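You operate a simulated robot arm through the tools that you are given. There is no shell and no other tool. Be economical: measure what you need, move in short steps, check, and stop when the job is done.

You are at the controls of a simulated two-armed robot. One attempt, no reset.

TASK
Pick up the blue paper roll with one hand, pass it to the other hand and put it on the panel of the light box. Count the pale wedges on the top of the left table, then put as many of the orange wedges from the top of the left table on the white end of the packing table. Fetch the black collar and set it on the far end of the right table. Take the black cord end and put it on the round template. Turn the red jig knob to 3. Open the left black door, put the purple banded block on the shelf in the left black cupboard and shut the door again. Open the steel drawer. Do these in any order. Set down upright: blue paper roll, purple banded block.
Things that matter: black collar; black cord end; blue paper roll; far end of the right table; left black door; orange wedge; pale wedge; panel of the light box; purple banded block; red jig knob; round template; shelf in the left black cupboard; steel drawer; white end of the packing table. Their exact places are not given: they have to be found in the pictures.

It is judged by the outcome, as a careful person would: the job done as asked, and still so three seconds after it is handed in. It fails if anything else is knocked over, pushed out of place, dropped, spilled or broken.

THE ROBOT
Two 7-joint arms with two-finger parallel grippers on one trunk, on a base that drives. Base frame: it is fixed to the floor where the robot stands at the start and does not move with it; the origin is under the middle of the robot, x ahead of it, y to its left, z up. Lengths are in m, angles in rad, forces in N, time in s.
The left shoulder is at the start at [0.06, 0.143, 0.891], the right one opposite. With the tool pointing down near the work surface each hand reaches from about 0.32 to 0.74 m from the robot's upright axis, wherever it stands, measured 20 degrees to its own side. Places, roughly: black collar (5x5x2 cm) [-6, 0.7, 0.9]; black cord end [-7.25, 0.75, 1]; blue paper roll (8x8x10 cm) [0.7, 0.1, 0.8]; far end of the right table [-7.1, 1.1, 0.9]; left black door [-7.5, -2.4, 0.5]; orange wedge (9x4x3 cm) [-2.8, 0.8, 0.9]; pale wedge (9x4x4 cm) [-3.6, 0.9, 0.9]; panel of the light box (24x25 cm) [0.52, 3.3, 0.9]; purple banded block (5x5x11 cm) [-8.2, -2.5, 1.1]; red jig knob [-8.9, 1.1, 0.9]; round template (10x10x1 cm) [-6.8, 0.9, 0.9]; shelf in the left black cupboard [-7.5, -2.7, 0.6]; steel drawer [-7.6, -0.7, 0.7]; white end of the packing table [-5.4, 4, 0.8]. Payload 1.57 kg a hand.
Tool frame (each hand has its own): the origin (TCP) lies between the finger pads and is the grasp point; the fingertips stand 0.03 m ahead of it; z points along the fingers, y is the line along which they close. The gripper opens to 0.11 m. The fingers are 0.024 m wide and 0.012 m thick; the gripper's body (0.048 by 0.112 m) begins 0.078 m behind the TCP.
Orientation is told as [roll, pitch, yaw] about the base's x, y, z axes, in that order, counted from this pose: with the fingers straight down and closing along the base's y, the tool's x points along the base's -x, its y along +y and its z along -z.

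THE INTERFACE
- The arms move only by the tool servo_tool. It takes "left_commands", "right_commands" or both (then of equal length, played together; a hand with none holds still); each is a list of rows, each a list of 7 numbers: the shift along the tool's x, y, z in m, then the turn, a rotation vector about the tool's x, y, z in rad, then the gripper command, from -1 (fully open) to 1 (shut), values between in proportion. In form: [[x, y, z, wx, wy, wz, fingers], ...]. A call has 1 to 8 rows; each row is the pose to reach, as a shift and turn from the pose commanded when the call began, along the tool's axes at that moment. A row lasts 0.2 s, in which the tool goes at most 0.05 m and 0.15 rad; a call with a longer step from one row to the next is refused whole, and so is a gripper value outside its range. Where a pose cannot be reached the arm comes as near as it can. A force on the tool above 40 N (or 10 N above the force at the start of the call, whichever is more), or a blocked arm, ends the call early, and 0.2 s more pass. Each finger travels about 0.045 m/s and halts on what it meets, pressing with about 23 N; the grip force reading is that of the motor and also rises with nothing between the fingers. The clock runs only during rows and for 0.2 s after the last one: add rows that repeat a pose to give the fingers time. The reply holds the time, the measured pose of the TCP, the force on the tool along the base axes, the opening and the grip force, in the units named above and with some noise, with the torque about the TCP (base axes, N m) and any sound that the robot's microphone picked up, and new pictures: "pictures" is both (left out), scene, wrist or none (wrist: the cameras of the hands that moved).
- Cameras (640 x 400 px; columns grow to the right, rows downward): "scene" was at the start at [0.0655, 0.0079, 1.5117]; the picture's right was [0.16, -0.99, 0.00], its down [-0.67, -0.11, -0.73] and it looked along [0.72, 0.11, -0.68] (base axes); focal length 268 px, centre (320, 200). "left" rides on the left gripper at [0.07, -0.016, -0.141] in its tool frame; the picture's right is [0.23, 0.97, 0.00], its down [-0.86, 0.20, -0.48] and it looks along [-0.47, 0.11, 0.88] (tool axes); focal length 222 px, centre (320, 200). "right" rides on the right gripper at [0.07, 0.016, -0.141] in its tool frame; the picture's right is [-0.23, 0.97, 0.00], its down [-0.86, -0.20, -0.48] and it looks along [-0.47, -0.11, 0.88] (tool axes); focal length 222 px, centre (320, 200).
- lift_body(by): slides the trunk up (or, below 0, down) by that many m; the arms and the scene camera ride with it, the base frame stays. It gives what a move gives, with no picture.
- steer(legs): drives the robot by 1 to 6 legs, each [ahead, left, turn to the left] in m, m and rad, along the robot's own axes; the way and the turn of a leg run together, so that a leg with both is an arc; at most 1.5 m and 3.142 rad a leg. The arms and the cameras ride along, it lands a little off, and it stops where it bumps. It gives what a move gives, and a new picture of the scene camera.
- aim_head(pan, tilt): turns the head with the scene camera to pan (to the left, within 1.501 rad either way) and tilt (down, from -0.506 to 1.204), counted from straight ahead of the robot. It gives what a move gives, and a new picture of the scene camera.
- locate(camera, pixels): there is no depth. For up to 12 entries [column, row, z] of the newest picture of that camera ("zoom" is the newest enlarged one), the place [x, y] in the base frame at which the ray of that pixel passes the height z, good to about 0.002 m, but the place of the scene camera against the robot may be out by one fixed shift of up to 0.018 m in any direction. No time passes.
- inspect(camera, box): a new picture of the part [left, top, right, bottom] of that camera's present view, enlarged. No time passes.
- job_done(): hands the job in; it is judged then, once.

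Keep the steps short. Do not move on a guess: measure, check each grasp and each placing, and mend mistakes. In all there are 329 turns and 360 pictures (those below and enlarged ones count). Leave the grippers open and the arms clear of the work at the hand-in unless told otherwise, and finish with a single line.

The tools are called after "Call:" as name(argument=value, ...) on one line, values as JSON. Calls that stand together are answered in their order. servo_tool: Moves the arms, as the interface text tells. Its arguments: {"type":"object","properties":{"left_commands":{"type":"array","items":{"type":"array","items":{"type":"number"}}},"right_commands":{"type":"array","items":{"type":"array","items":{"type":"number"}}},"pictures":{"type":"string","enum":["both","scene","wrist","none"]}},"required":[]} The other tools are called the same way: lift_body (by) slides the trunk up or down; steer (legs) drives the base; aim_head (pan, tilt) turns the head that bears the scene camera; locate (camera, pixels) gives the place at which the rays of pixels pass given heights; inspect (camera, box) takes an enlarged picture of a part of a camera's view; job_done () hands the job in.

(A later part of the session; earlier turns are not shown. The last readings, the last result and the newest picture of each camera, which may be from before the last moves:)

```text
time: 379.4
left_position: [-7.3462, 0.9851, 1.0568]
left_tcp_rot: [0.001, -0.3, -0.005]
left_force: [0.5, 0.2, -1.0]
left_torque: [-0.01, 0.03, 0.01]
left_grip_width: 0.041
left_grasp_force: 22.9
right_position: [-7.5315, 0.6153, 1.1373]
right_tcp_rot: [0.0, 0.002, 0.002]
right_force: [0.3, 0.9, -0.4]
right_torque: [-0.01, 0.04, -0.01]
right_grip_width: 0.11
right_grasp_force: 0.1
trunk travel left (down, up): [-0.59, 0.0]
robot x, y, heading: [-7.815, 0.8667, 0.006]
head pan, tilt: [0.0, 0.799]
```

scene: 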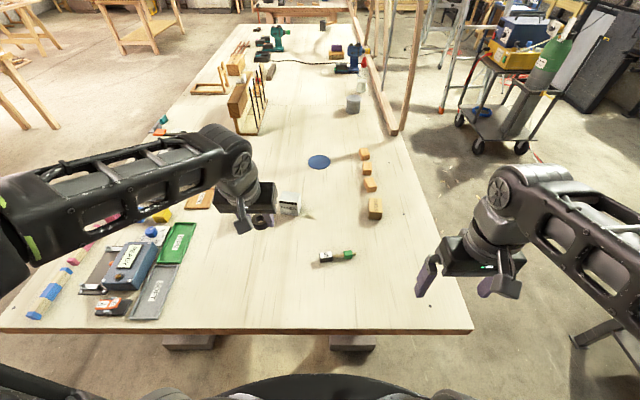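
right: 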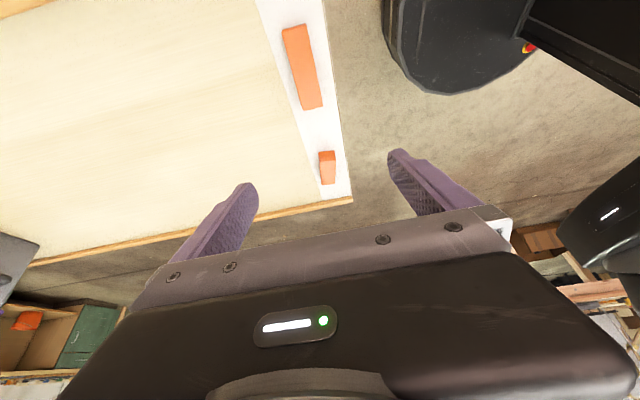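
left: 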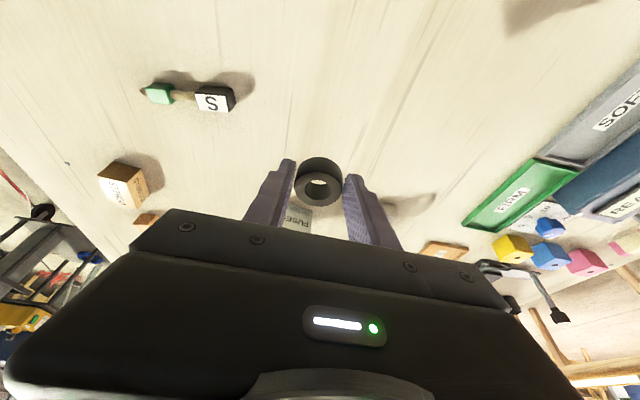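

The spot below (-7.34, 0.985) is clear. Lower.

Call:
servo_tool(left_commands=[[0.013, 0, 0.042, 0, 0, 0, 0.6], [0.026, 0, 0.084, 0, 0, 0, 0.6], [0.038, 0, 0.122, 0, 0, 0, 0.6], [0.039, 0, 0.127, 0, 0, 0, 0.6], [0.039, 0, 0.127, 0, 0, 0, 0.6]], pictures="wrist")

```text
time: 380.6
left_position: [-7.3459, 0.985, 0.9242]
left_tcp_rot: [0.001, -0.303, -0.005]
left_force: [1.1, -0.8, -1.1]
left_torque: [0.01, 0.01, -0.02]
left_grip_width: 0.0409
left_grasp_force: 23.7
right_position: [-7.5309, 0.6152, 1.1379]
right_tcp_rot: [0.001, 0.0, 0.004]
right_force: [-0.1, 0.5, -0.2]
right_torque: [-0.01, -0.02, -0.02]
right_grip_width: 0.1099
right_grasp_force: 0.0
trunk travel left (down, up): [-0.59, 0.0]
robot x, y, heading: [-7.8136, 0.8624, 0.003]
head pan, tilt: [0.0, 0.799]
```

left: 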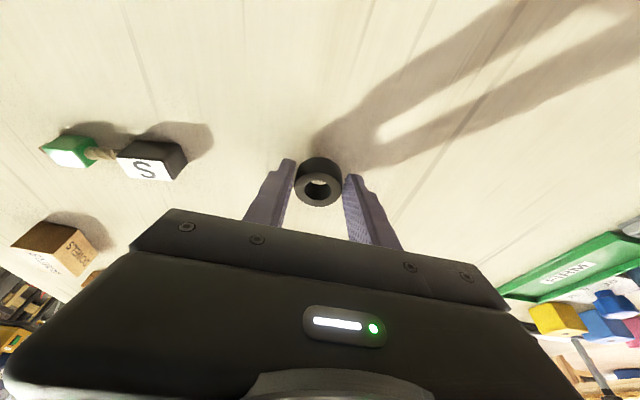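

Call:
servo_tool(left_commands=[[0.002, 0, 0.005, 0, 0, 0, 0.6], [0.0028, 0, 0.0085, 0, 0, 0, 0.6], [0.0028, 0, 0.0085, 0, 0, 0, 0.6]], pictures="none")

```text
time: 381.4
left_position: [-7.3458, 0.985, 0.9166]
left_tcp_rot: [0.0, -0.304, -0.005]
left_force: [0.2, 0.1, 6.9]
left_torque: [-0.02, 0.1, -0.04]
left_grip_width: 0.0408
left_grasp_force: 22.4
right_position: [-7.5314, 0.6149, 1.1373]
right_tcp_rot: [0.001, 0.001, 0.003]
right_force: [-0.7, 0.8, -1.2]
right_torque: [0.02, -0.02, -0.01]
right_grip_width: 0.1098
right_grasp_force: 0.1
trunk travel left (down, up): [-0.59, 0.0]
robot x, y, heading: [-7.8172, 0.8632, 0.002]
head pan, tilt: [0.0, 0.799]
```

Contact (6.9 N). Release and lift.

Call:
servo_tool(left_commands=[[0, 0, 0, 0, 0, 0, 0.2], [0, 0, 0, 0, 0, 0, -0.2], [0, 0, 0, 0, 0, 0, -0.2], [-0.015, 0, -0.045, 0, 0, 0, -0.2], [-0.03, 0, -0.09, 0, 0, 0, -0.5], [-0.045, 0, -0.135, 0, 0, 0, -1]], pictures="wrist")

```text
time: 382.8
left_position: [-7.3434, 0.9835, 1.0585]
left_tcp_rot: [0.0, -0.302, -0.008]
left_force: [0.9, -0.1, -0.1]
left_torque: [0.0, 0.03, 0.01]
left_grip_width: 0.1102
left_grasp_force: 0.0
right_position: [-7.5318, 0.6138, 1.1378]
right_tcp_rot: [-0.002, 0.0, 0.005]
right_force: [0.1, -0.6, -0.9]
right_torque: [0.03, 0.04, 0.0]
right_grip_width: 0.11
right_grasp_force: 0.1
trunk travel left (down, up): [-0.59, 0.0]
robot x, y, heading: [-7.814, 0.8652, -0.001]
head pan, tilt: [0.0, 0.799]
```

left: 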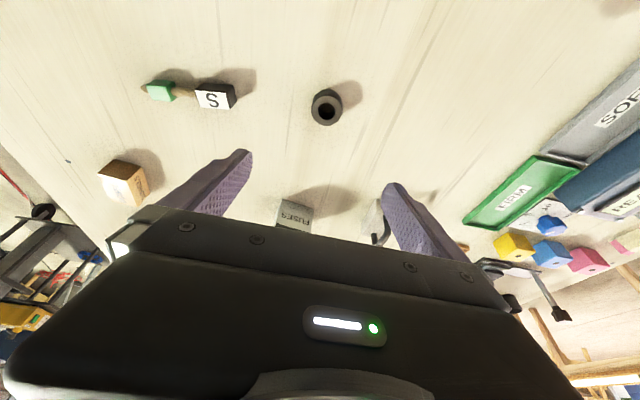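

The collar is set on the far end. Now I'll look at the cord closely.

Call:
inspect(camera="left", box=[130, 60, 260, 140])

Call:
locate(camera="left", pixels=[[216, 97, 0.9], [233, 97, 0.9], [197, 97, 0.9], [160, 92, 0.9], [145, 92, 0.9], [327, 107, 0.9]])

Call:
inspect(camera="scene", box=[280, 130, 420, 290])

```text
4.92 times, centred on (195, 100) of left
```

zoom: 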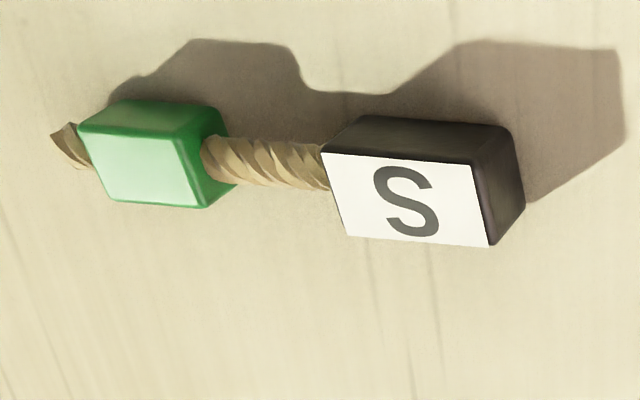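

```text
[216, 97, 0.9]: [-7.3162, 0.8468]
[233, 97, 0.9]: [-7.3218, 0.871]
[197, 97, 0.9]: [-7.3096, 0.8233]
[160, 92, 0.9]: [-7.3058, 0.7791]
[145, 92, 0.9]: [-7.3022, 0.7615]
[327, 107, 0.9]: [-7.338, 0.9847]
```

```text
2.50 times, centred on (350, 210) of scene
```

zoom: 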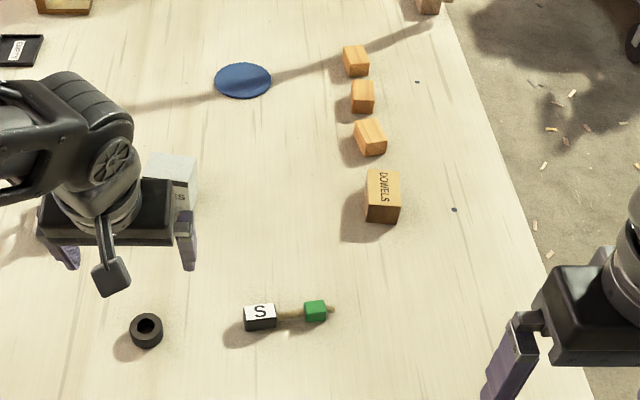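

Call:
locate(camera="zoom", pixels=[[243, 80, 0.885], [215, 80, 0.885], [271, 80, 0.885], [356, 68, 0.88], [362, 105, 0.88], [371, 147, 0.88], [382, 210, 0.88], [260, 313, 0.9], [315, 312, 0.9], [540, 270, 0.88]])

```text
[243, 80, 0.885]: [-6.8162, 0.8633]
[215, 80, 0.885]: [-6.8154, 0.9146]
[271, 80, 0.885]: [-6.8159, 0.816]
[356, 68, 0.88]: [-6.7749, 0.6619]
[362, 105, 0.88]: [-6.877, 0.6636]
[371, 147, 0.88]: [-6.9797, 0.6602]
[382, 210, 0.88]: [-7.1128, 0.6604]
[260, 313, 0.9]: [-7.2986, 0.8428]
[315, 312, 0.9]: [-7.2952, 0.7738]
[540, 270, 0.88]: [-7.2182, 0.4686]
```

Template centre is (-6.816, 0.864). I'll go round to the south side, facing north, with the right hand used for the black cord end at about (-7.31, 0.845).

Call:
steer(legs=[[-0.25, 0, 0], [0, -0.97, 0], [0, 0, 1.571], [0, -0.6, 0], [0.2, 0, 0]])

Call:
aim_head(pan=-0.1, tilt=0.75)

```text
time: 397.3
left_position: [-7.5702, 0.5536, 1.0564]
left_tcp_rot: [0.002, -0.303, 1.543]
left_force: [0.2, 1.0, 1.2]
left_torque: [-0.03, 0.0, -0.04]
left_grip_width: 0.1098
left_grasp_force: 0.1
right_position: [-7.2063, 0.3574, 1.1379]
right_tcp_rot: [0.0, 0.001, 1.553]
right_force: [0.0, 0.0, -0.6]
right_torque: [-0.03, -0.01, 0.0]
right_grip_width: 0.1098
right_grasp_force: 0.1
trunk travel left (down, up): [-0.59, 0.0]
robot x, y, heading: [-7.4627, 0.0787, 1.549]
head pan, tilt: [0.0, 0.799]
```

scene: 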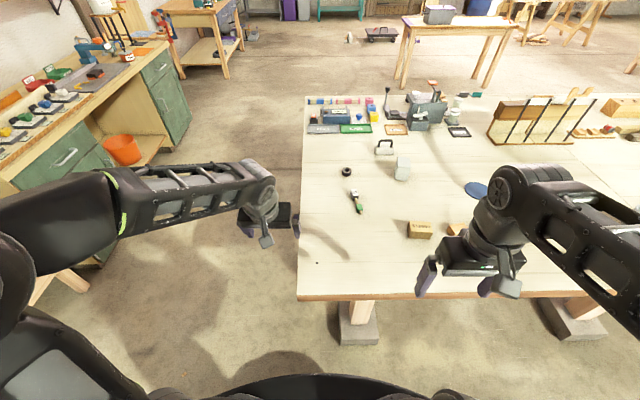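

```text
time: 398.0
left_position: [-7.5708, 0.553, 1.0572]
left_tcp_rot: [0.001, -0.304, 1.543]
left_force: [0.1, 0.6, -0.6]
left_torque: [0.0, 0.01, -0.01]
left_grip_width: 0.1098
left_grasp_force: 0.0
right_position: [-7.2051, 0.3553, 1.1371]
right_tcp_rot: [0.0, 0.001, 1.552]
right_force: [-0.8, 0.0, 0.0]
right_torque: [-0.02, 0.02, 0.01]
right_grip_width: 0.11
right_grasp_force: 0.1
trunk travel left (down, up): [-0.59, 0.0]
robot x, y, heading: [-7.4629, 0.0777, 1.55]
head pan, tilt: [-0.099, 0.75]
```

scene: 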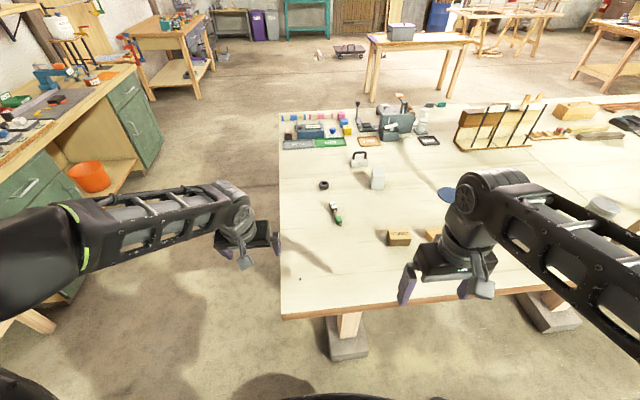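

Call:
steer(legs=[[0.08, 0, 0.02]])

Call:
servo_tool(right_commands=[[-0.045, 0.015, 0, 0, -0.05, 0, -1], [-0.09, 0.03, 0, 0, -0.1, 0, -1], [-0.135, 0.045, 0, 0, -0.15, 0, -1], [-0.18, 0.06, 0.01, 0, -0.2, 0, -1], [-0.22, 0.075, 0.02, 0, -0.25, 0, -1], [-0.26, 0.09, 0.04, 0, -0.3, 0, -1], [-0.29, 0.1, 0.06, 0, -0.35, 0, -1], [-0.32, 0.105, 0.09, 0, -0.35, 0, -1]], pictures="wrist")

```text
time: 399.0
left_position: [-7.5796, 0.6315, 1.0566]
left_tcp_rot: [0.002, -0.302, 1.563]
left_force: [0.2, -0.5, -0.2]
left_torque: [-0.04, -0.01, 0.03]
left_grip_width: 0.1102
left_grasp_force: 0.1
right_position: [-7.2104, 0.4419, 1.1367]
right_tcp_rot: [-0.001, 0.002, 1.571]
right_force: [1.3, 0.0, 0.7]
right_torque: [-0.07, -0.05, 0.01]
right_grip_width: 0.1099
right_grasp_force: 0.2
trunk travel left (down, up): [-0.59, 0.0]
robot x, y, heading: [-7.4569, 0.1568, 1.574]
head pan, tilt: [-0.099, 0.75]
```

scene: 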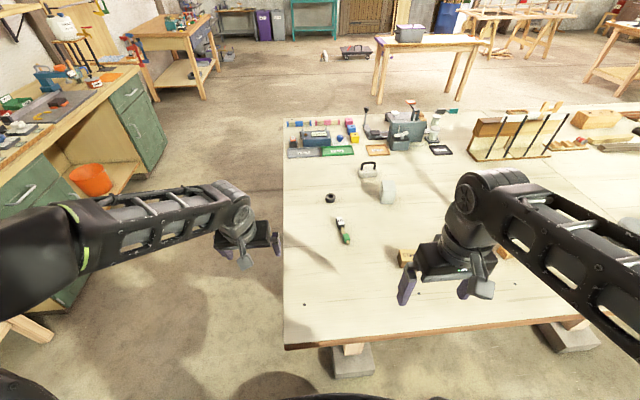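

```text
time: 400.8
left_position: [-7.5796, 0.6306, 1.0569]
left_tcp_rot: [0.002, -0.302, 1.562]
left_force: [0.4, 0.1, -0.5]
left_torque: [-0.02, -0.02, 0.04]
left_grip_width: 0.1099
left_grasp_force: 0.0
right_position: [-7.3145, 0.761, 1.0464]
right_tcp_rot: [0.001, -0.349, 1.57]
right_force: [0.8, 0.7, -1.4]
right_torque: [-0.02, -0.02, -0.02]
right_grip_width: 0.11
right_grasp_force: 0.1
trunk travel left (down, up): [-0.59, 0.0]
robot x, y, heading: [-7.461, 0.1535, 1.574]
head pan, tilt: [-0.099, 0.75]
```

right: 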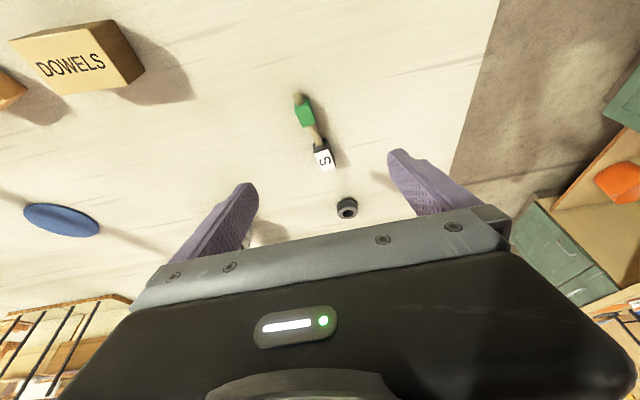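

Call:
locate(camera="right", pixels=[[324, 157, 0.905], [321, 145, 0.905], [327, 168, 0.905], [303, 112, 0.905], [347, 208, 0.9], [324, 157, 0.89]])

Call:
inspect(camera="right", box=[270, 80, 380, 220])

```text
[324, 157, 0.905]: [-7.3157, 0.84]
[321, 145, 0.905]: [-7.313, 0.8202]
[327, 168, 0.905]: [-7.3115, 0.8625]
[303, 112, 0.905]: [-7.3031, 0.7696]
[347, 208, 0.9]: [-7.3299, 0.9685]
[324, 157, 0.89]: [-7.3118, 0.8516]
```

```text
2.86 times, centred on (325, 150) of right
```

zoom: 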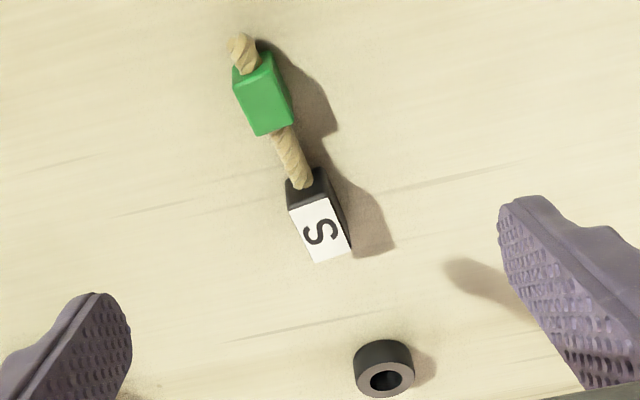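

The black end is at (-7.314, 0.842). Move over it, narrow the fingers, and descend.

Call:
servo_tool(right_commands=[[-0.035, 0, 0.013, -0.024, 0, -0.065, -0.6], [-0.068, 0, 0.03, -0.048, 0, -0.131, -0.3], [-0.057, 0, 0.065, -0.048, 0, -0.131, -0.3], [-0.045, 0, 0.1, -0.048, 0, -0.131, -0.3], [-0.036, 0, 0.125, -0.048, 0, -0.131, -0.3], [-0.036, 0, 0.125, -0.048, 0, -0.131, -0.3]], pictures="wrist")

```text
time: 402.2
left_position: [-7.5795, 0.6304, 1.0571]
left_tcp_rot: [0.002, -0.302, 1.562]
left_force: [0.6, 0.5, -0.1]
left_torque: [-0.01, 0.01, 0.0]
left_grip_width: 0.11
left_grasp_force: 0.1
right_position: [-7.3161, 0.8354, 0.942]
right_tcp_rot: [0.0, -0.347, 1.71]
right_force: [-0.1, 0.7, -0.2]
right_torque: [-0.04, 0.03, -0.02]
right_grip_width: 0.0717
right_grasp_force: 0.1
trunk travel left (down, up): [-0.59, 0.0]
robot x, y, heading: [-7.4629, 0.1598, 1.573]
head pan, tilt: [-0.099, 0.75]
```

right: 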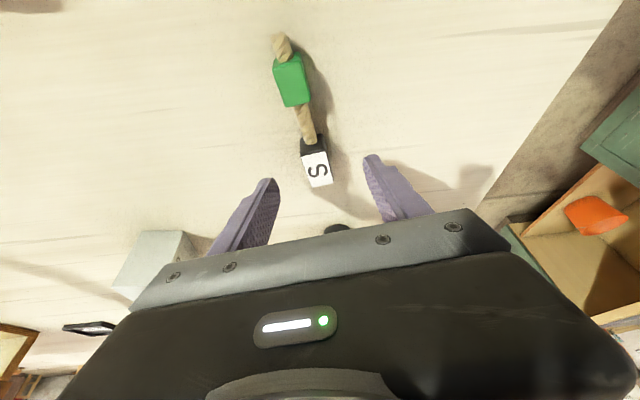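

Call:
locate(camera="right", pixels=[[316, 168, 0.905], [313, 153, 0.905], [319, 187, 0.905], [316, 168, 0.895]])

```text
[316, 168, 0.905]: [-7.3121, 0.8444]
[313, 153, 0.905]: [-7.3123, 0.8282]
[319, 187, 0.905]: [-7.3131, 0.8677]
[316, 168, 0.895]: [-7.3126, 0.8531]
```

Call:
servo_tool(right_commands=[[0.003, -0.002, 0.013, 0, 0, 0, -0.3], [0.005, -0.003, 0.025, 0, 0, 0, -0.3], [0.005, -0.003, 0.025, 0, 0, 0, 0.3], [0.005, -0.003, 0.025, 0, 0, 0, 0.9], [0.005, -0.003, 0.025, 0, 0, 0, 0.9], [0.005, -0.003, 0.025, 0, 0, 0, 0.9]], pictures="wrist")

```text
time: 403.6
left_position: [-7.5797, 0.6307, 1.0567]
left_tcp_rot: [0.003, -0.302, 1.561]
left_force: [-0.4, -0.2, -0.4]
left_torque: [0.01, -0.02, 0.0]
left_grip_width: 0.1097
left_grasp_force: 0.0
right_position: [-7.3126, 0.8422, 0.9173]
right_tcp_rot: [0.001, -0.348, 1.712]
right_force: [1.3, -0.3, 0.1]
right_torque: [0.01, 0.0, 0.0]
right_grip_width: 0.0213
right_grasp_force: 21.3
trunk travel left (down, up): [-0.59, 0.0]
robot x, y, heading: [-7.4625, 0.1613, 1.571]
head pan, tilt: [-0.099, 0.75]
```

right: 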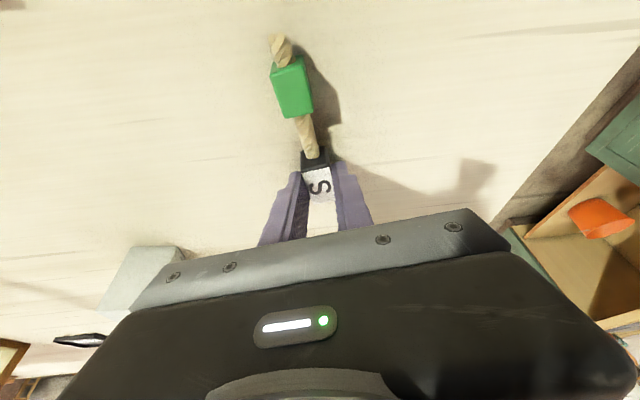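

Gripped (0.021). Lift straight up and see how the cord behaves.

Call:
servo_tool(right_commands=[[-0.01, 0, -0.03, 0, 0, 0, 0.9], [-0.025, 0, -0.07, 0, 0, 0, 0.9], [-0.04, 0, -0.11, 0, 0, 0, 0.9], [-0.052, 0, -0.143, 0, 0, 0, 0.9], [-0.052, 0, -0.143, 0, 0, 0, 0.9]], pictures="wrist")

```text
time: 404.8
left_position: [-7.5796, 0.6311, 1.0572]
left_tcp_rot: [0.003, -0.301, 1.563]
left_force: [-0.5, -0.2, 0.1]
left_torque: [0.01, 0.01, 0.0]
left_grip_width: 0.11
left_grasp_force: 0.1
right_position: [-7.3127, 0.8403, 1.0701]
right_tcp_rot: [0.002, -0.35, 1.712]
right_force: [0.4, 0.5, -0.4]
right_torque: [0.01, 0.0, -0.03]
right_grip_width: 0.0211
right_grasp_force: 23.0
trunk travel left (down, up): [-0.59, 0.0]
robot x, y, heading: [-7.4587, 0.1563, 1.572]
head pan, tilt: [-0.099, 0.75]
```

right: 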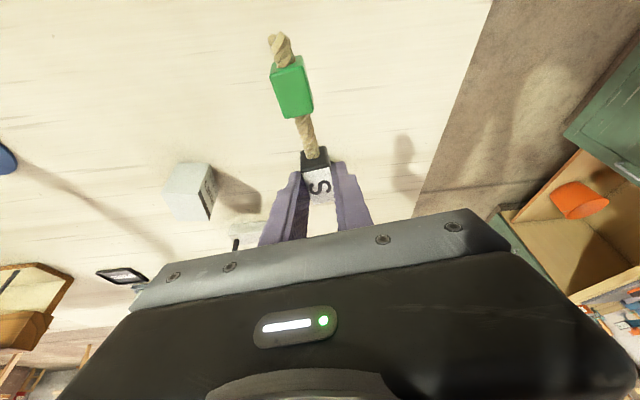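

The cord lifts as one rigid piece. Strafe 0.5 m east to bring it over the template.

Call:
steer(legs=[[0, -0.497, 0]])

Call:
inspect(camera="right", box=[0, 0, 640, 400])

```text
time: 407.8
left_position: [-7.0779, 0.6303, 1.0565]
left_tcp_rot: [0.002, -0.302, 1.562]
left_force: [0.2, -0.1, 0.4]
left_torque: [-0.02, 0.05, 0.01]
left_grip_width: 0.1098
left_grasp_force: 0.1
right_position: [-6.813, 0.8407, 1.0705]
right_tcp_rot: [0.003, -0.35, 1.708]
right_force: [0.7, -1.0, 0.0]
right_torque: [0.01, -0.01, 0.03]
right_grip_width: 0.021
right_grasp_force: 23.1
trunk travel left (down, up): [-0.59, 0.0]
robot x, y, heading: [-6.9609, 0.1617, 1.568]
head pan, tilt: [-0.099, 0.75]
```

scene: 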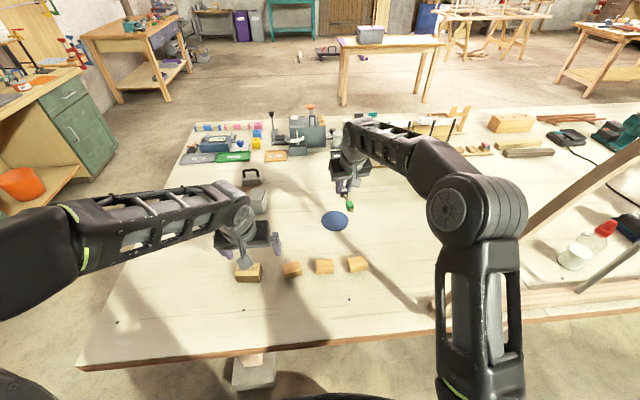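

```text
1.00 times, centred on (320, 200) of right (not enlarged: the box is as wide or as high as the picture)
```

zoom: 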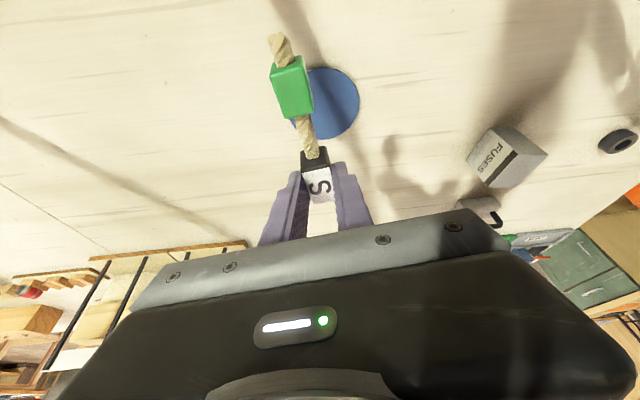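

Call:
locate(camera="zoom", pixels=[[357, 103, 0.89], [330, 138, 0.89], [335, 68, 0.89], [326, 103, 0.89], [316, 182, 1.06], [290, 85, 1.05], [278, 38, 1.05]])

```text
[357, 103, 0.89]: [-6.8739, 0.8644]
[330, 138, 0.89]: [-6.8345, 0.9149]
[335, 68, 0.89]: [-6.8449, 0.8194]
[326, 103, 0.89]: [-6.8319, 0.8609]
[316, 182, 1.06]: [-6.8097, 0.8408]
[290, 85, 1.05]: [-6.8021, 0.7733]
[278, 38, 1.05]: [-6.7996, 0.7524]
```

Call:
servo_tool(right_commands=[[-0.013, 0.004, 0.005, 0, 0, 0, 0.9], [-0.026, 0.007, 0.01, 0, 0, 0, 0.9], [-0.012, 0.007, 0.05, 0, 0, 0, 0.9], [0.002, 0.007, 0.09, 0, 0, 0, 0.9], [0.0165, 0.007, 0.127, 0, 0, 0, 0.9], [0.0165, 0.007, 0.127, 0, 0, 0, 0.9]], pictures="wrist")

```text
time: 409.2
left_position: [-7.0794, 0.6301, 1.056]
left_tcp_rot: [0.0, -0.302, 1.562]
left_force: [-0.3, -0.1, 0.2]
left_torque: [-0.01, 0.01, -0.01]
left_grip_width: 0.11
left_grasp_force: 0.0
right_position: [-6.8239, 0.868, 0.9461]
right_tcp_rot: [-0.001, -0.351, 1.709]
right_force: [0.7, 0.3, -0.3]
right_torque: [0.01, -0.01, -0.02]
right_grip_width: 0.0211
right_grasp_force: 23.3
trunk travel left (down, up): [-0.59, 0.0]
robot x, y, heading: [-6.9627, 0.1568, 1.572]
head pan, tilt: [-0.099, 0.75]
```

right: 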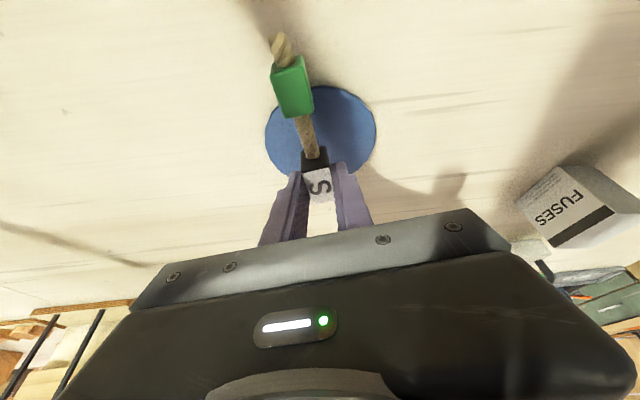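

Call:
servo_tool(right_commands=[[0.003, 0, 0.008, 0, 0, 0, 0.9], [0.0045, 0, 0.0125, 0, 0, 0, 0.9], [0.0045, 0, 0.0125, 0, 0, 0, 0.9]], pictures="none")

Call:
servo_tool(right_commands=[[0.001, 0, 0.003, 0, 0, 0, 0.9], [0.002, 0, 0.005, 0, 0, 0, 0.9], [0.002, 0, 0.005, 0, 0, 0, 0.9]], pictures="wrist")

```text
time: 410.0
left_position: [-7.0797, 0.6303, 1.0577]
left_tcp_rot: [0.002, -0.301, 1.562]
left_force: [-0.4, 0.1, -0.5]
left_torque: [0.01, 0.02, -0.02]
left_grip_width: 0.1097
left_grasp_force: 0.0
right_position: [-6.825, 0.8681, 0.9322]
right_tcp_rot: [-0.002, -0.35, 1.71]
right_force: [0.5, -0.2, -0.4]
right_torque: [0.01, -0.02, 0.0]
right_grip_width: 0.0212
right_grasp_force: 22.9
trunk travel left (down, up): [-0.59, 0.0]
robot x, y, heading: [-6.9571, 0.1593, 1.571]
head pan, tilt: [-0.099, 0.75]
```

```text
time: 410.8
left_position: [-7.0801, 0.6307, 1.0563]
left_tcp_rot: [0.003, -0.301, 1.562]
left_force: [0.0, -0.7, 0.3]
left_torque: [0.0, -0.01, 0.01]
left_grip_width: 0.1102
left_grasp_force: 0.1
right_position: [-6.8241, 0.8668, 0.9265]
right_tcp_rot: [-0.002, -0.35, 1.712]
right_force: [-0.9, -0.1, -0.1]
right_torque: [0.03, -0.02, 0.0]
right_grip_width: 0.0212
right_grasp_force: 23.2
trunk travel left (down, up): [-0.59, 0.0]
robot x, y, heading: [-6.9604, 0.1624, 1.571]
head pan, tilt: [-0.099, 0.75]
```

right: 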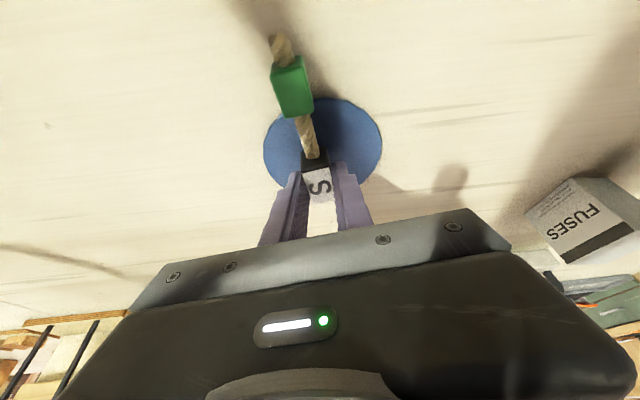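

Call:
servo_tool(right_commands=[[0.001, 0, 0.003, 0, 0, 0, 0.9], [0.0015, 0, 0.0042, 0, 0, 0, 0.9], [0.0015, 0, 0.0042, 0, 0, 0, 0.9]], pictures="none")

```text
time: 411.6
left_position: [-7.0798, 0.6308, 1.0566]
left_tcp_rot: [0.001, -0.302, 1.561]
left_force: [1.2, -0.4, 0.1]
left_torque: [-0.01, 0.02, 0.01]
left_grip_width: 0.1101
left_grasp_force: 0.1
right_position: [-6.824, 0.8679, 0.9219]
right_tcp_rot: [0.0, -0.35, 1.71]
right_force: [-0.4, -0.4, -0.3]
right_torque: [0.0, 0.01, 0.03]
right_grip_width: 0.021
right_grasp_force: 23.1
trunk travel left (down, up): [-0.59, 0.0]
robot x, y, heading: [-6.961, 0.1593, 1.571]
head pan, tilt: [-0.099, 0.75]
```

Call:
servo_tool(right_commands=[[0.0006, 0, 0.0018, 0, 0, 0, 0.9], [0.0006, 0, 0.0018, 0, 0, 0, 0.9]], pictures="none")

```text
time: 412.2
left_position: [-7.0788, 0.6296, 1.0568]
left_tcp_rot: [0.001, -0.302, 1.561]
left_force: [-1.2, 0.0, -0.2]
left_torque: [0.02, 0.0, 0.03]
left_grip_width: 0.1099
left_grasp_force: 0.0
right_position: [-6.8257, 0.8673, 0.9226]
right_tcp_rot: [-0.001, -0.353, 1.711]
right_force: [0.4, -0.2, 6.0]
right_torque: [-0.07, -0.03, -0.01]
right_grip_width: 0.0207
right_grasp_force: 23.1
trunk travel left (down, up): [-0.59, 0.0]
robot x, y, heading: [-6.9626, 0.1591, 1.573]
head pan, tilt: [-0.099, 0.75]
```

Contact (6 N). Open a little and lift away.

Call:
servo_tool(right_commands=[[0, 0, 0, 0, 0, 0, 0.5], [0, 0, 0, 0, 0, 0, 0.1], [0, 0, 0, 0, 0, 0, 0.1], [-0.015, 0, -0.04, 0, 0, 0, 0.1], [-0.03, 0, -0.08, 0, 0, 0, -0.2], [-0.045, 0, -0.12, 0, 0, 0, -0.8], [-0.055, 0, -0.15, 0, 0, 0, -1]], pictures="wrist")

```text
time: 413.8
left_position: [-7.0791, 0.6305, 1.0569]
left_tcp_rot: [0.002, -0.301, 1.563]
left_force: [-0.4, -0.3, 0.3]
left_torque: [0.01, 0.0, 0.04]
left_grip_width: 0.1098
left_grasp_force: 0.1
right_position: [-6.8253, 0.8676, 1.082]
right_tcp_rot: [-0.001, -0.349, 1.71]
right_force: [-0.3, -0.7, -0.2]
right_torque: [0.02, 0.01, 0.03]
right_grip_width: 0.11
right_grasp_force: 0.0
trunk travel left (down, up): [-0.59, 0.0]
robot x, y, heading: [-6.9638, 0.1588, 1.573]
head pan, tilt: [-0.099, 0.75]
```

right: 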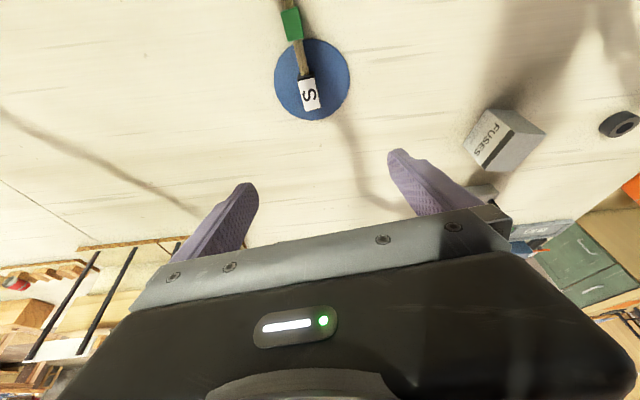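

The black end rests on the template. Next is the steel drawer. Retract the arms, back off, move west and turn to face south.

Call:
servo_tool(right_commands=[[0.045, 0, -0.016, 0, 0, 0, -1], [0.09, 0, -0.032, 0, 0, 0, -1], [0.135, 0, -0.048, 0, 0, 0, -1], [0.18, 0, -0.055, 0, 0.1, 0, -1], [0.22, 0, -0.06, 0, 0.2, 0, -1], [0.26, 0, -0.06, 0, 0.35, 0, -1]], left_commands=[[0.02, 0, -0.01, 0, 0, 0, -1], [0.04, 0, -0.02, 0, 0, 0, -1], [0.06, 0, -0.03, 0, 0, 0, -1], [0.08, 0, -0.03, 0, 0.1, 0, -1], [0.1, 0, -0.03, 0, 0.2, 0, -1], [0.1, 0, -0.03, 0, 0.3, 0, -1]], pictures="none")

Call:
steer(legs=[[-0.12, 0, 0], [0, 0.7, 0], [0, 0, 1.571], [0, 0, 1.571]])

Call:
aim_head(pan=0.1, tilt=0.75)

```text
time: 415.2
left_position: [-7.0809, 0.5273, 1.0565]
left_tcp_rot: [0.002, -0.002, 1.562]
left_force: [-0.1, -0.1, 0.3]
left_torque: [-0.01, -0.01, 0.0]
left_grip_width: 0.1098
left_grasp_force: 0.0
right_position: [-6.7889, 0.6065, 1.0465]
right_tcp_rot: [0.002, 0.005, 1.71]
right_force: [-0.2, 0.3, 1.0]
right_torque: [0.0, -0.01, 0.0]
right_grip_width: 0.1097
right_grasp_force: 0.0
trunk travel left (down, up): [-0.59, 0.0]
robot x, y, heading: [-6.9612, 0.1576, 1.569]
head pan, tilt: [-0.099, 0.75]
```

```text
time: 427.4
left_position: [-7.5412, -0.3306, 1.0559]
left_tcp_rot: [0.001, -0.002, -1.594]
left_force: [0.8, -0.2, 0.8]
left_torque: [0.03, -0.01, 0.01]
left_grip_width: 0.1099
left_grasp_force: 0.1
right_position: [-7.8325, -0.4061, 1.048]
right_tcp_rot: [-0.002, 0.0, -1.444]
right_force: [0.6, 0.8, -0.7]
right_torque: [-0.01, 0.02, -0.01]
right_grip_width: 0.1102
right_grasp_force: 0.1
trunk travel left (down, up): [-0.59, 0.0]
robot x, y, heading: [-7.655, 0.0373, -1.583]
head pan, tilt: [-0.099, 0.75]
```

scene: 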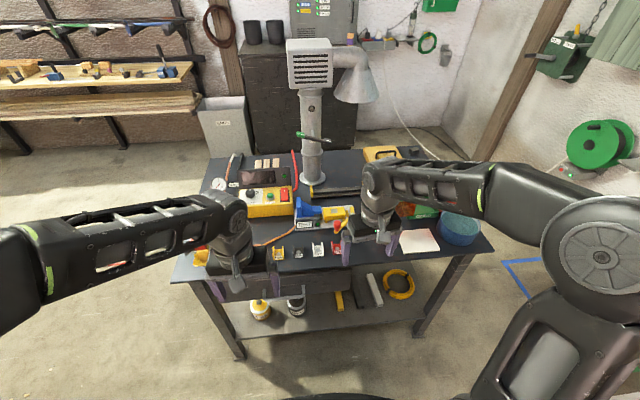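

```text
time: 428.2
left_position: [-7.541, -0.3301, 1.0559]
left_tcp_rot: [0.003, -0.003, -1.594]
left_force: [0.0, -0.6, 1.2]
left_torque: [-0.01, 0.0, 0.0]
left_grip_width: 0.1101
left_grasp_force: 0.0
right_position: [-7.8339, -0.4075, 1.0466]
right_tcp_rot: [0.001, -0.001, -1.445]
right_force: [0.4, -0.5, -0.2]
right_torque: [0.0, 0.01, -0.01]
right_grip_width: 0.1101
right_grasp_force: 0.0
trunk travel left (down, up): [-0.59, 0.0]
robot x, y, heading: [-7.6551, 0.0351, -1.584]
head pan, tilt: [0.099, 0.75]
```

scene: 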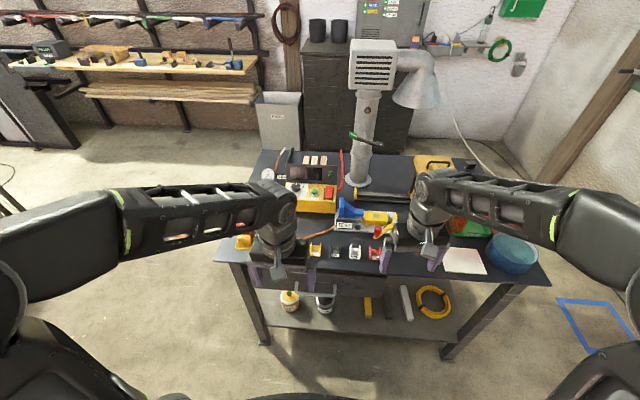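

Call:
inspect(camera="scene", box=[210, 230, 450, 360])

Call:
locate(camera="scene", pixels=[[215, 262, 0.9], [550, 283, 0.9], [270, 345, 0.0], [447, 357, 0.0], [330, 292, 0.75]])

```text
2.67 times, centred on (330, 295) of scene
```

zoom: 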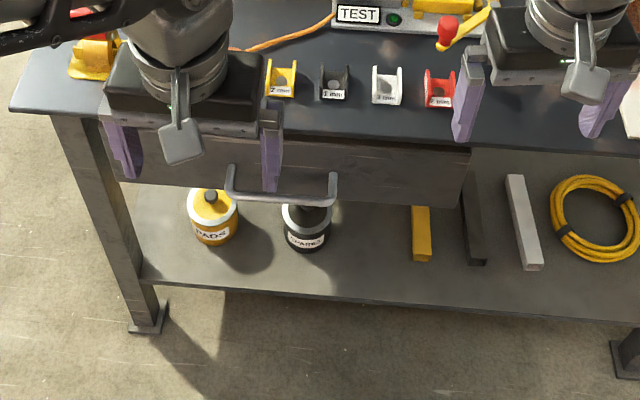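

```text
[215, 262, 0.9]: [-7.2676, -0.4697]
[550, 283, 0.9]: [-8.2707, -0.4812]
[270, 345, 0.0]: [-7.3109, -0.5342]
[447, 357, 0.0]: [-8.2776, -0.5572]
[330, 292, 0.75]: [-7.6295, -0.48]
```

The drawer handle is a horizontal bar in front of the drawer, around (-7.59,-0.47,0.75). I'll turn the left hand so it closes vertically and points forward. First the yaw.

Call:
servo_tool(left_commands=[[0, 0, 0, 0, 0, 0.15, -1], [0, 0, 0, 0, 0, 0.3, -1], [0, 0, 0, 0, 0, 0.45, -1], [0, 0, 0, 0, 0, 0.6, -1], [0, 0, 0, 0, 0, 0.75, -1], [0, 0, 0, 0, 0, 0.9, -1], [0, 0, 0, 0, 0, 1.05, -1], [0, 0, 0, 0, 0, 1.2, -1]], right_commands=[[0.02, 0, 0, 0, 0, 0, -1], [0.04, 0, 0, 0, 0, 0, -1], [0.06, 0, 0, 0, 0, 0, -1], [0.08, 0, 0, 0, 0, 0, -1], [0.08, 0, 0, 0, 0, 0, -1], [0.08, 0, 0, 0, 0, 0, -1], [0.08, 0, 0, 0, 0, 0, -1], [0.08, 0, 0, 0, 0, 0, -1]], pictures="none")

Call:
servo_tool(left_commands=[[0, 0, 0, 0, 0, 0.12, -1], [0, 0, 0, 0, 0, 0.25, -1], [0, 0, 0, 0, 0, 0.37, -1], [0, 0, 0, 0, 0, 0.37, -1]], pictures="none")

Call:
servo_tool(left_commands=[[0, 0, 0, -0.15, 0, 0, -1], [0, 0, 0, -0.3, 0, 0, -1], [0, 0, 0, -0.45, 0, 0, -1], [0, 0, 0, -0.6, 0, 0, -1], [0, 0, 0, -0.75, 0, 0, -1], [0, 0, 0, -0.9, 0, 0, -1], [0, 0, 0, -1.05, 0, 0, -1], [0, 0, 0, -1.2, 0, 0, -1]], pictures="both")

```text
time: 430.0
left_position: [-7.5408, -0.3309, 1.0564]
left_tcp_rot: [0.003, 0.0, -2.796]
left_force: [0.3, -0.4, 0.7]
left_torque: [-0.01, -0.02, 0.0]
left_grip_width: 0.1096
left_grasp_force: 0.0
right_position: [-7.8426, -0.328, 1.0472]
right_tcp_rot: [0.001, -0.001, -1.445]
right_force: [-0.3, 0.7, -1.1]
right_torque: [0.05, -0.02, 0.0]
right_grip_width: 0.11
right_grasp_force: 0.1
trunk travel left (down, up): [-0.59, 0.0]
robot x, y, heading: [-7.6568, 0.0338, -1.583]
head pan, tilt: [0.099, 0.75]
```

```text
time: 431.0
left_position: [-7.5404, -0.3308, 1.0562]
left_tcp_rot: [0.002, 0.003, 3.119]
left_force: [-0.7, 0.8, 0.0]
left_torque: [-0.02, 0.01, 0.01]
left_grip_width: 0.1098
left_grasp_force: 0.1
right_position: [-7.8439, -0.3272, 1.0479]
right_tcp_rot: [-0.001, 0.0, -1.445]
right_force: [0.3, 0.3, -0.5]
right_torque: [0.05, 0.02, 0.02]
right_grip_width: 0.1099
right_grasp_force: 0.0
trunk travel left (down, up): [-0.59, 0.0]
robot x, y, heading: [-7.6566, 0.034, -1.589]
head pan, tilt: [0.099, 0.75]
```

```text
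time: 432.8
left_position: [-7.6566, -0.4197, 1.0701]
left_tcp_rot: [1.203, 0.002, 3.121]
left_force: [-0.6, -0.5, -0.2]
left_torque: [0.01, 0.02, 0.04]
left_grip_width: 0.1097
left_grasp_force: 0.0
left hand out of reach, approached as far as the arm can: row 4, 5, 6, 7, 8
right_position: [-7.8454, -0.3302, 1.046]
right_tcp_rot: [0.002, 0.001, -1.444]
right_force: [-0.1, -1.4, 0.3]
right_torque: [0.04, -0.04, -0.01]
right_grip_width: 0.1101
right_grasp_force: 0.1
trunk travel left (down, up): [-0.59, 0.0]
robot x, y, heading: [-7.653, 0.0373, -1.583]
head pan, tilt: [0.099, 0.75]
```

scene: 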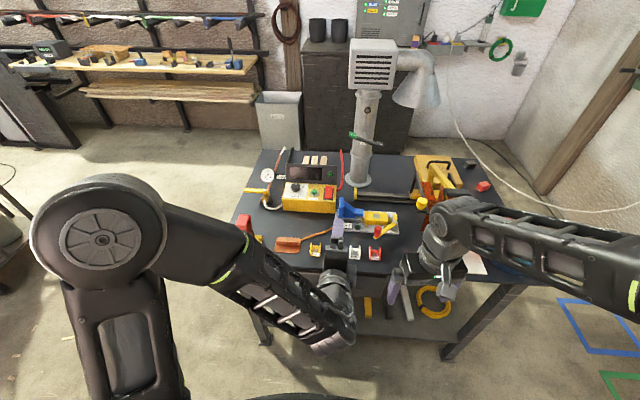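
left: 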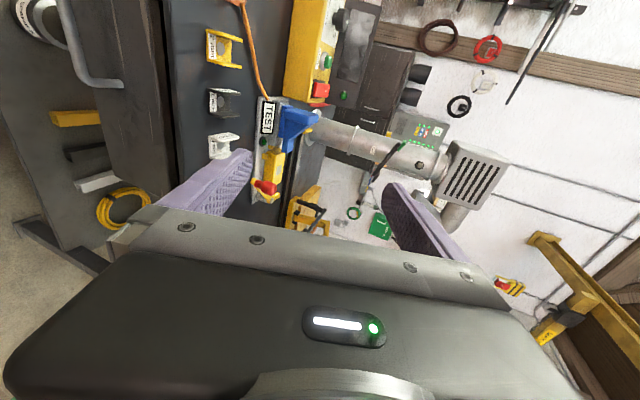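

The hand is oriented well. Back off a little, shift east 0.07 to line up with the handle, and lower the trunk 0.3 m.

Call:
steer(legs=[[-0.06, 0.07, 0.0]])

Call:
lift_body(by=-0.3)

Call:
inspect(camera="left", box=[0, 0, 640, 400])

Call:
aim_head(pan=0.1, tilt=0.7)

```text
time: 433.9
left_position: [-7.5828, -0.3563, 1.0715]
left_tcp_rot: [1.201, 0.0, 3.122]
left_force: [-0.2, 0.3, 0.7]
left_torque: [0.04, 0.0, -0.04]
left_grip_width: 0.1098
left_grasp_force: 0.2
right_position: [-7.7718, -0.2665, 1.0473]
right_tcp_rot: [-0.001, 0.001, -1.445]
right_force: [0.0, 0.2, 0.0]
right_torque: [-0.03, 0.03, -0.02]
right_grip_width: 0.1098
right_grasp_force: 0.1
trunk travel left (down, up): [-0.59, 0.0]
robot x, y, heading: [-7.5894, 0.0978, -1.583]
head pan, tilt: [0.099, 0.75]
```

scene: 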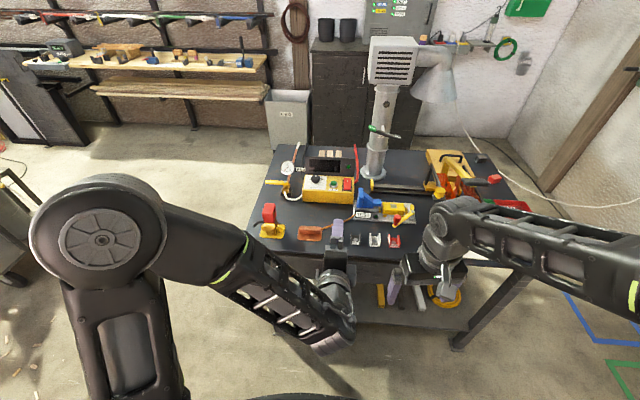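

```text
time: 436.9
left_position: [-7.5845, -0.3582, 0.7719]
left_tcp_rot: [1.204, 0.002, 3.123]
left_force: [0.9, -0.3, 0.2]
left_torque: [-0.01, -0.01, 0.0]
left_grip_width: 0.1098
left_grasp_force: 0.0
right_position: [-7.773, -0.2681, 0.7473]
right_tcp_rot: [0.0, 0.0, -1.444]
right_force: [-0.5, 0.0, 0.9]
right_torque: [-0.01, 0.01, 0.0]
right_grip_width: 0.11
right_grasp_force: 0.0
trunk travel left (down, up): [-0.29, 0.3]
robot x, y, heading: [-7.5887, 0.0971, -1.586]
head pan, tilt: [0.099, 0.75]
```

```text
1.00 times, centred on (320, 200) of left (not enlarged: the box is as wide or as high as the picture)
```

zoom: 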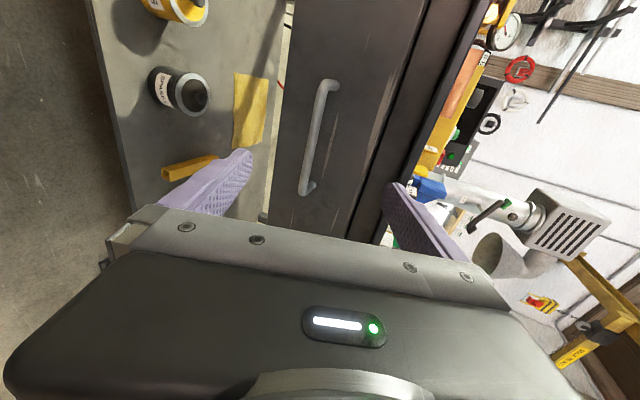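

```text
time: 437.5
left_position: [-7.583, -0.3583, 0.7724]
left_tcp_rot: [1.201, 0.003, 3.122]
left_force: [1.4, -1.0, -0.4]
left_torque: [0.0, 0.01, 0.04]
left_grip_width: 0.1099
left_grasp_force: 0.2
right_position: [-7.7738, -0.2681, 0.7463]
right_tcp_rot: [-0.002, 0.001, -1.444]
right_force: [0.2, 0.0, -0.8]
right_torque: [-0.05, -0.01, 0.02]
right_grip_width: 0.1101
right_grasp_force: 0.0
trunk travel left (down, up): [-0.29, 0.3]
robot x, y, heading: [-7.5835, 0.0996, -1.585]
head pan, tilt: [0.099, 0.7]
```

scene: 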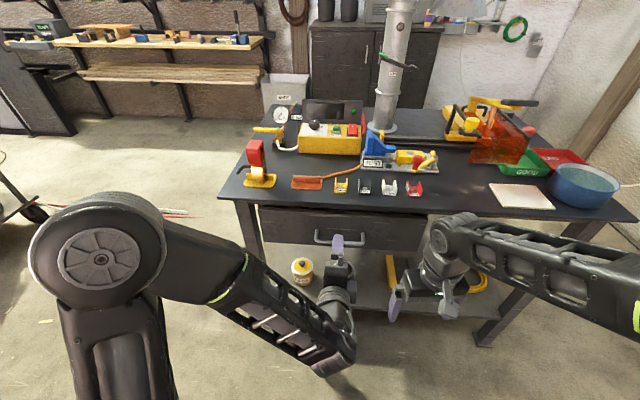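

Call:
inspect(camera="scene", box=[240, 180, 460, 320])

Call:
locate(camera="scene", pixels=[[316, 240, 0.75], [362, 243, 0.75], [316, 240, 0.78], [316, 240, 0.72], [245, 200, 0.85], [560, 215, 0.85], [340, 212, 0.85]])

```text
2.86 times, centred on (350, 250) of scene
```

zoom: 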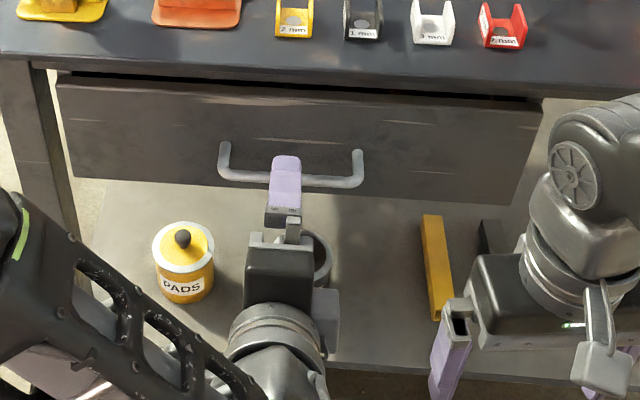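

```text
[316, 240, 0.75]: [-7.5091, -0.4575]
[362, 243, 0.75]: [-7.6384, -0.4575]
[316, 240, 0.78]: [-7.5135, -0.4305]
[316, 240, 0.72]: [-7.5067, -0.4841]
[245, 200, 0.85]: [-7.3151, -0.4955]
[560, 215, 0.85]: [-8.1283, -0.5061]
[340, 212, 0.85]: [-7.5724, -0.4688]
```

The handle bar is about 0.145 m ahead of the left TCP and almost on its axis, at (-7.575,-0.488,0.717). I'll approach 0.10 m with a narrowed opening and check.

Call:
servo_tool(left_commands=[[0.002, -0.002, 0.03, 0, 0, 0, -0.4], [0.005, -0.004, 0.06, 0, 0, 0, -0.1], [0.008, -0.005, 0.09, 0, 0, 0, -0.1], [0.008, -0.005, 0.1, 0, 0, 0, -0.1], [0.008, -0.005, 0.1, 0, 0, 0, -0.1]], pictures="wrist")

```text
time: 438.7
left_position: [-7.5791, -0.4505, 0.7306]
left_tcp_rot: [1.204, 0.003, 3.123]
left_force: [-0.6, -0.5, 0.7]
left_torque: [0.04, -0.02, 0.0]
left_grip_width: 0.0606
left_grasp_force: 0.0
right_position: [-7.773, -0.2675, 0.7473]
right_tcp_rot: [0.0, 0.0, -1.445]
right_force: [0.0, -0.1, -0.7]
right_torque: [-0.01, -0.02, 0.0]
right_grip_width: 0.1101
right_grasp_force: 0.0
trunk travel left (down, up): [-0.29, 0.3]
robot x, y, heading: [-7.5825, 0.0975, -1.584]
head pan, tilt: [0.099, 0.7]
```

left: 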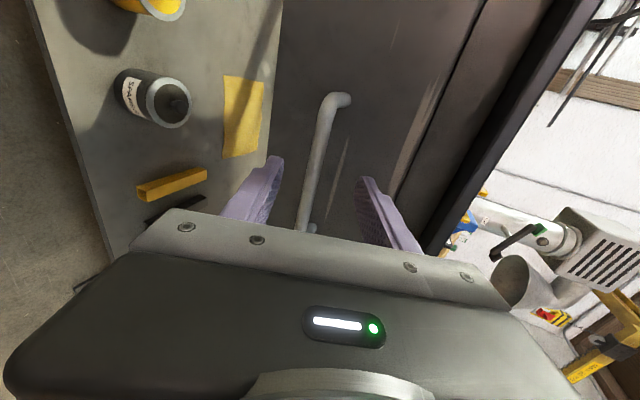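

Call:
servo_tool(left_commands=[[0, -0.002, 0.015, 0, 0, 0, -0.1], [0, -0.003, 0.03, 0, 0, 0, -0.1], [0, -0.003, 0.03, 0, 0, 0, 0.4], [0, -0.003, 0.03, 0, 0, 0, 1], [0, -0.003, 0.03, 0, 0, 0, 1], [0, -0.003, 0.03, 0, 0, 0, 1]], pictures="wrist")

```text
time: 440.1
left_position: [-7.5773, -0.4763, 0.714]
left_tcp_rot: [1.196, 0.003, 3.123]
left_force: [-0.1, 5.1, -10.7]
left_torque: [0.06, 0.48, 0.19]
left_grip_width: 0.0123
left_grasp_force: 22.9
right_position: [-7.7743, -0.268, 0.7459]
right_tcp_rot: [0.001, -0.001, -1.445]
right_force: [-0.9, -0.3, 0.2]
right_torque: [0.0, 0.02, -0.01]
right_grip_width: 0.1098
right_grasp_force: 0.0
trunk travel left (down, up): [-0.29, 0.3]
robot x, y, heading: [-7.5859, 0.0977, -1.587]
head pan, tilt: [0.099, 0.7]
```

left: 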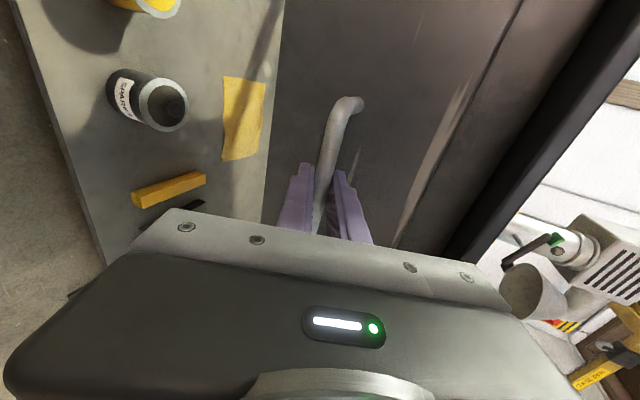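

Bar gripped. Pull straight back (north) 0.1 m with the arm.

Call:
servo_tool(left_commands=[[0, -0.009, -0.023, 0, 0, 0, 1], [0, -0.018, -0.047, 0, 0, 0, 1], [0, -0.027, -0.07, 0, 0, 0, 1], [0, -0.036, -0.093, 0, 0, 0, 1], [0, -0.036, -0.093, 0, 0, 0, 1]], pictures="scene")

```text
time: 441.3
left_position: [-7.5778, -0.378, 0.7156]
left_tcp_rot: [1.197, 0.002, 3.119]
left_force: [-10.4, -1.1, -23.6]
left_torque: [0.06, 0.86, -0.05]
left_grip_width: 0.0119
left_grasp_force: 29.6
right_position: [-7.7745, -0.2689, 0.7471]
right_tcp_rot: [0.002, 0.002, -1.447]
right_force: [-0.6, 1.3, 0.2]
right_torque: [0.02, -0.01, -0.02]
right_grip_width: 0.11
right_grasp_force: 0.1
trunk travel left (down, up): [-0.29, 0.3]
robot x, y, heading: [-7.5872, 0.0989, -1.583]
head pan, tilt: [0.099, 0.7]
```

scene: 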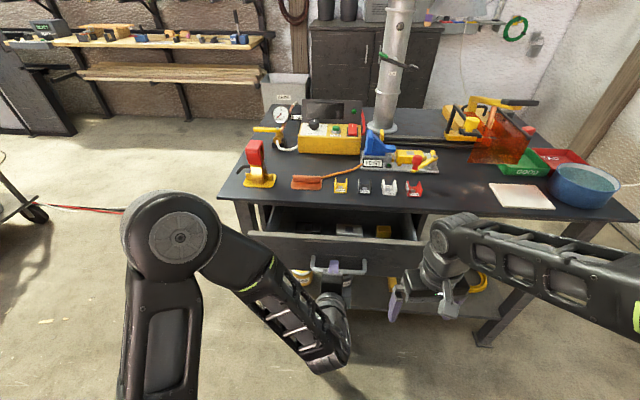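

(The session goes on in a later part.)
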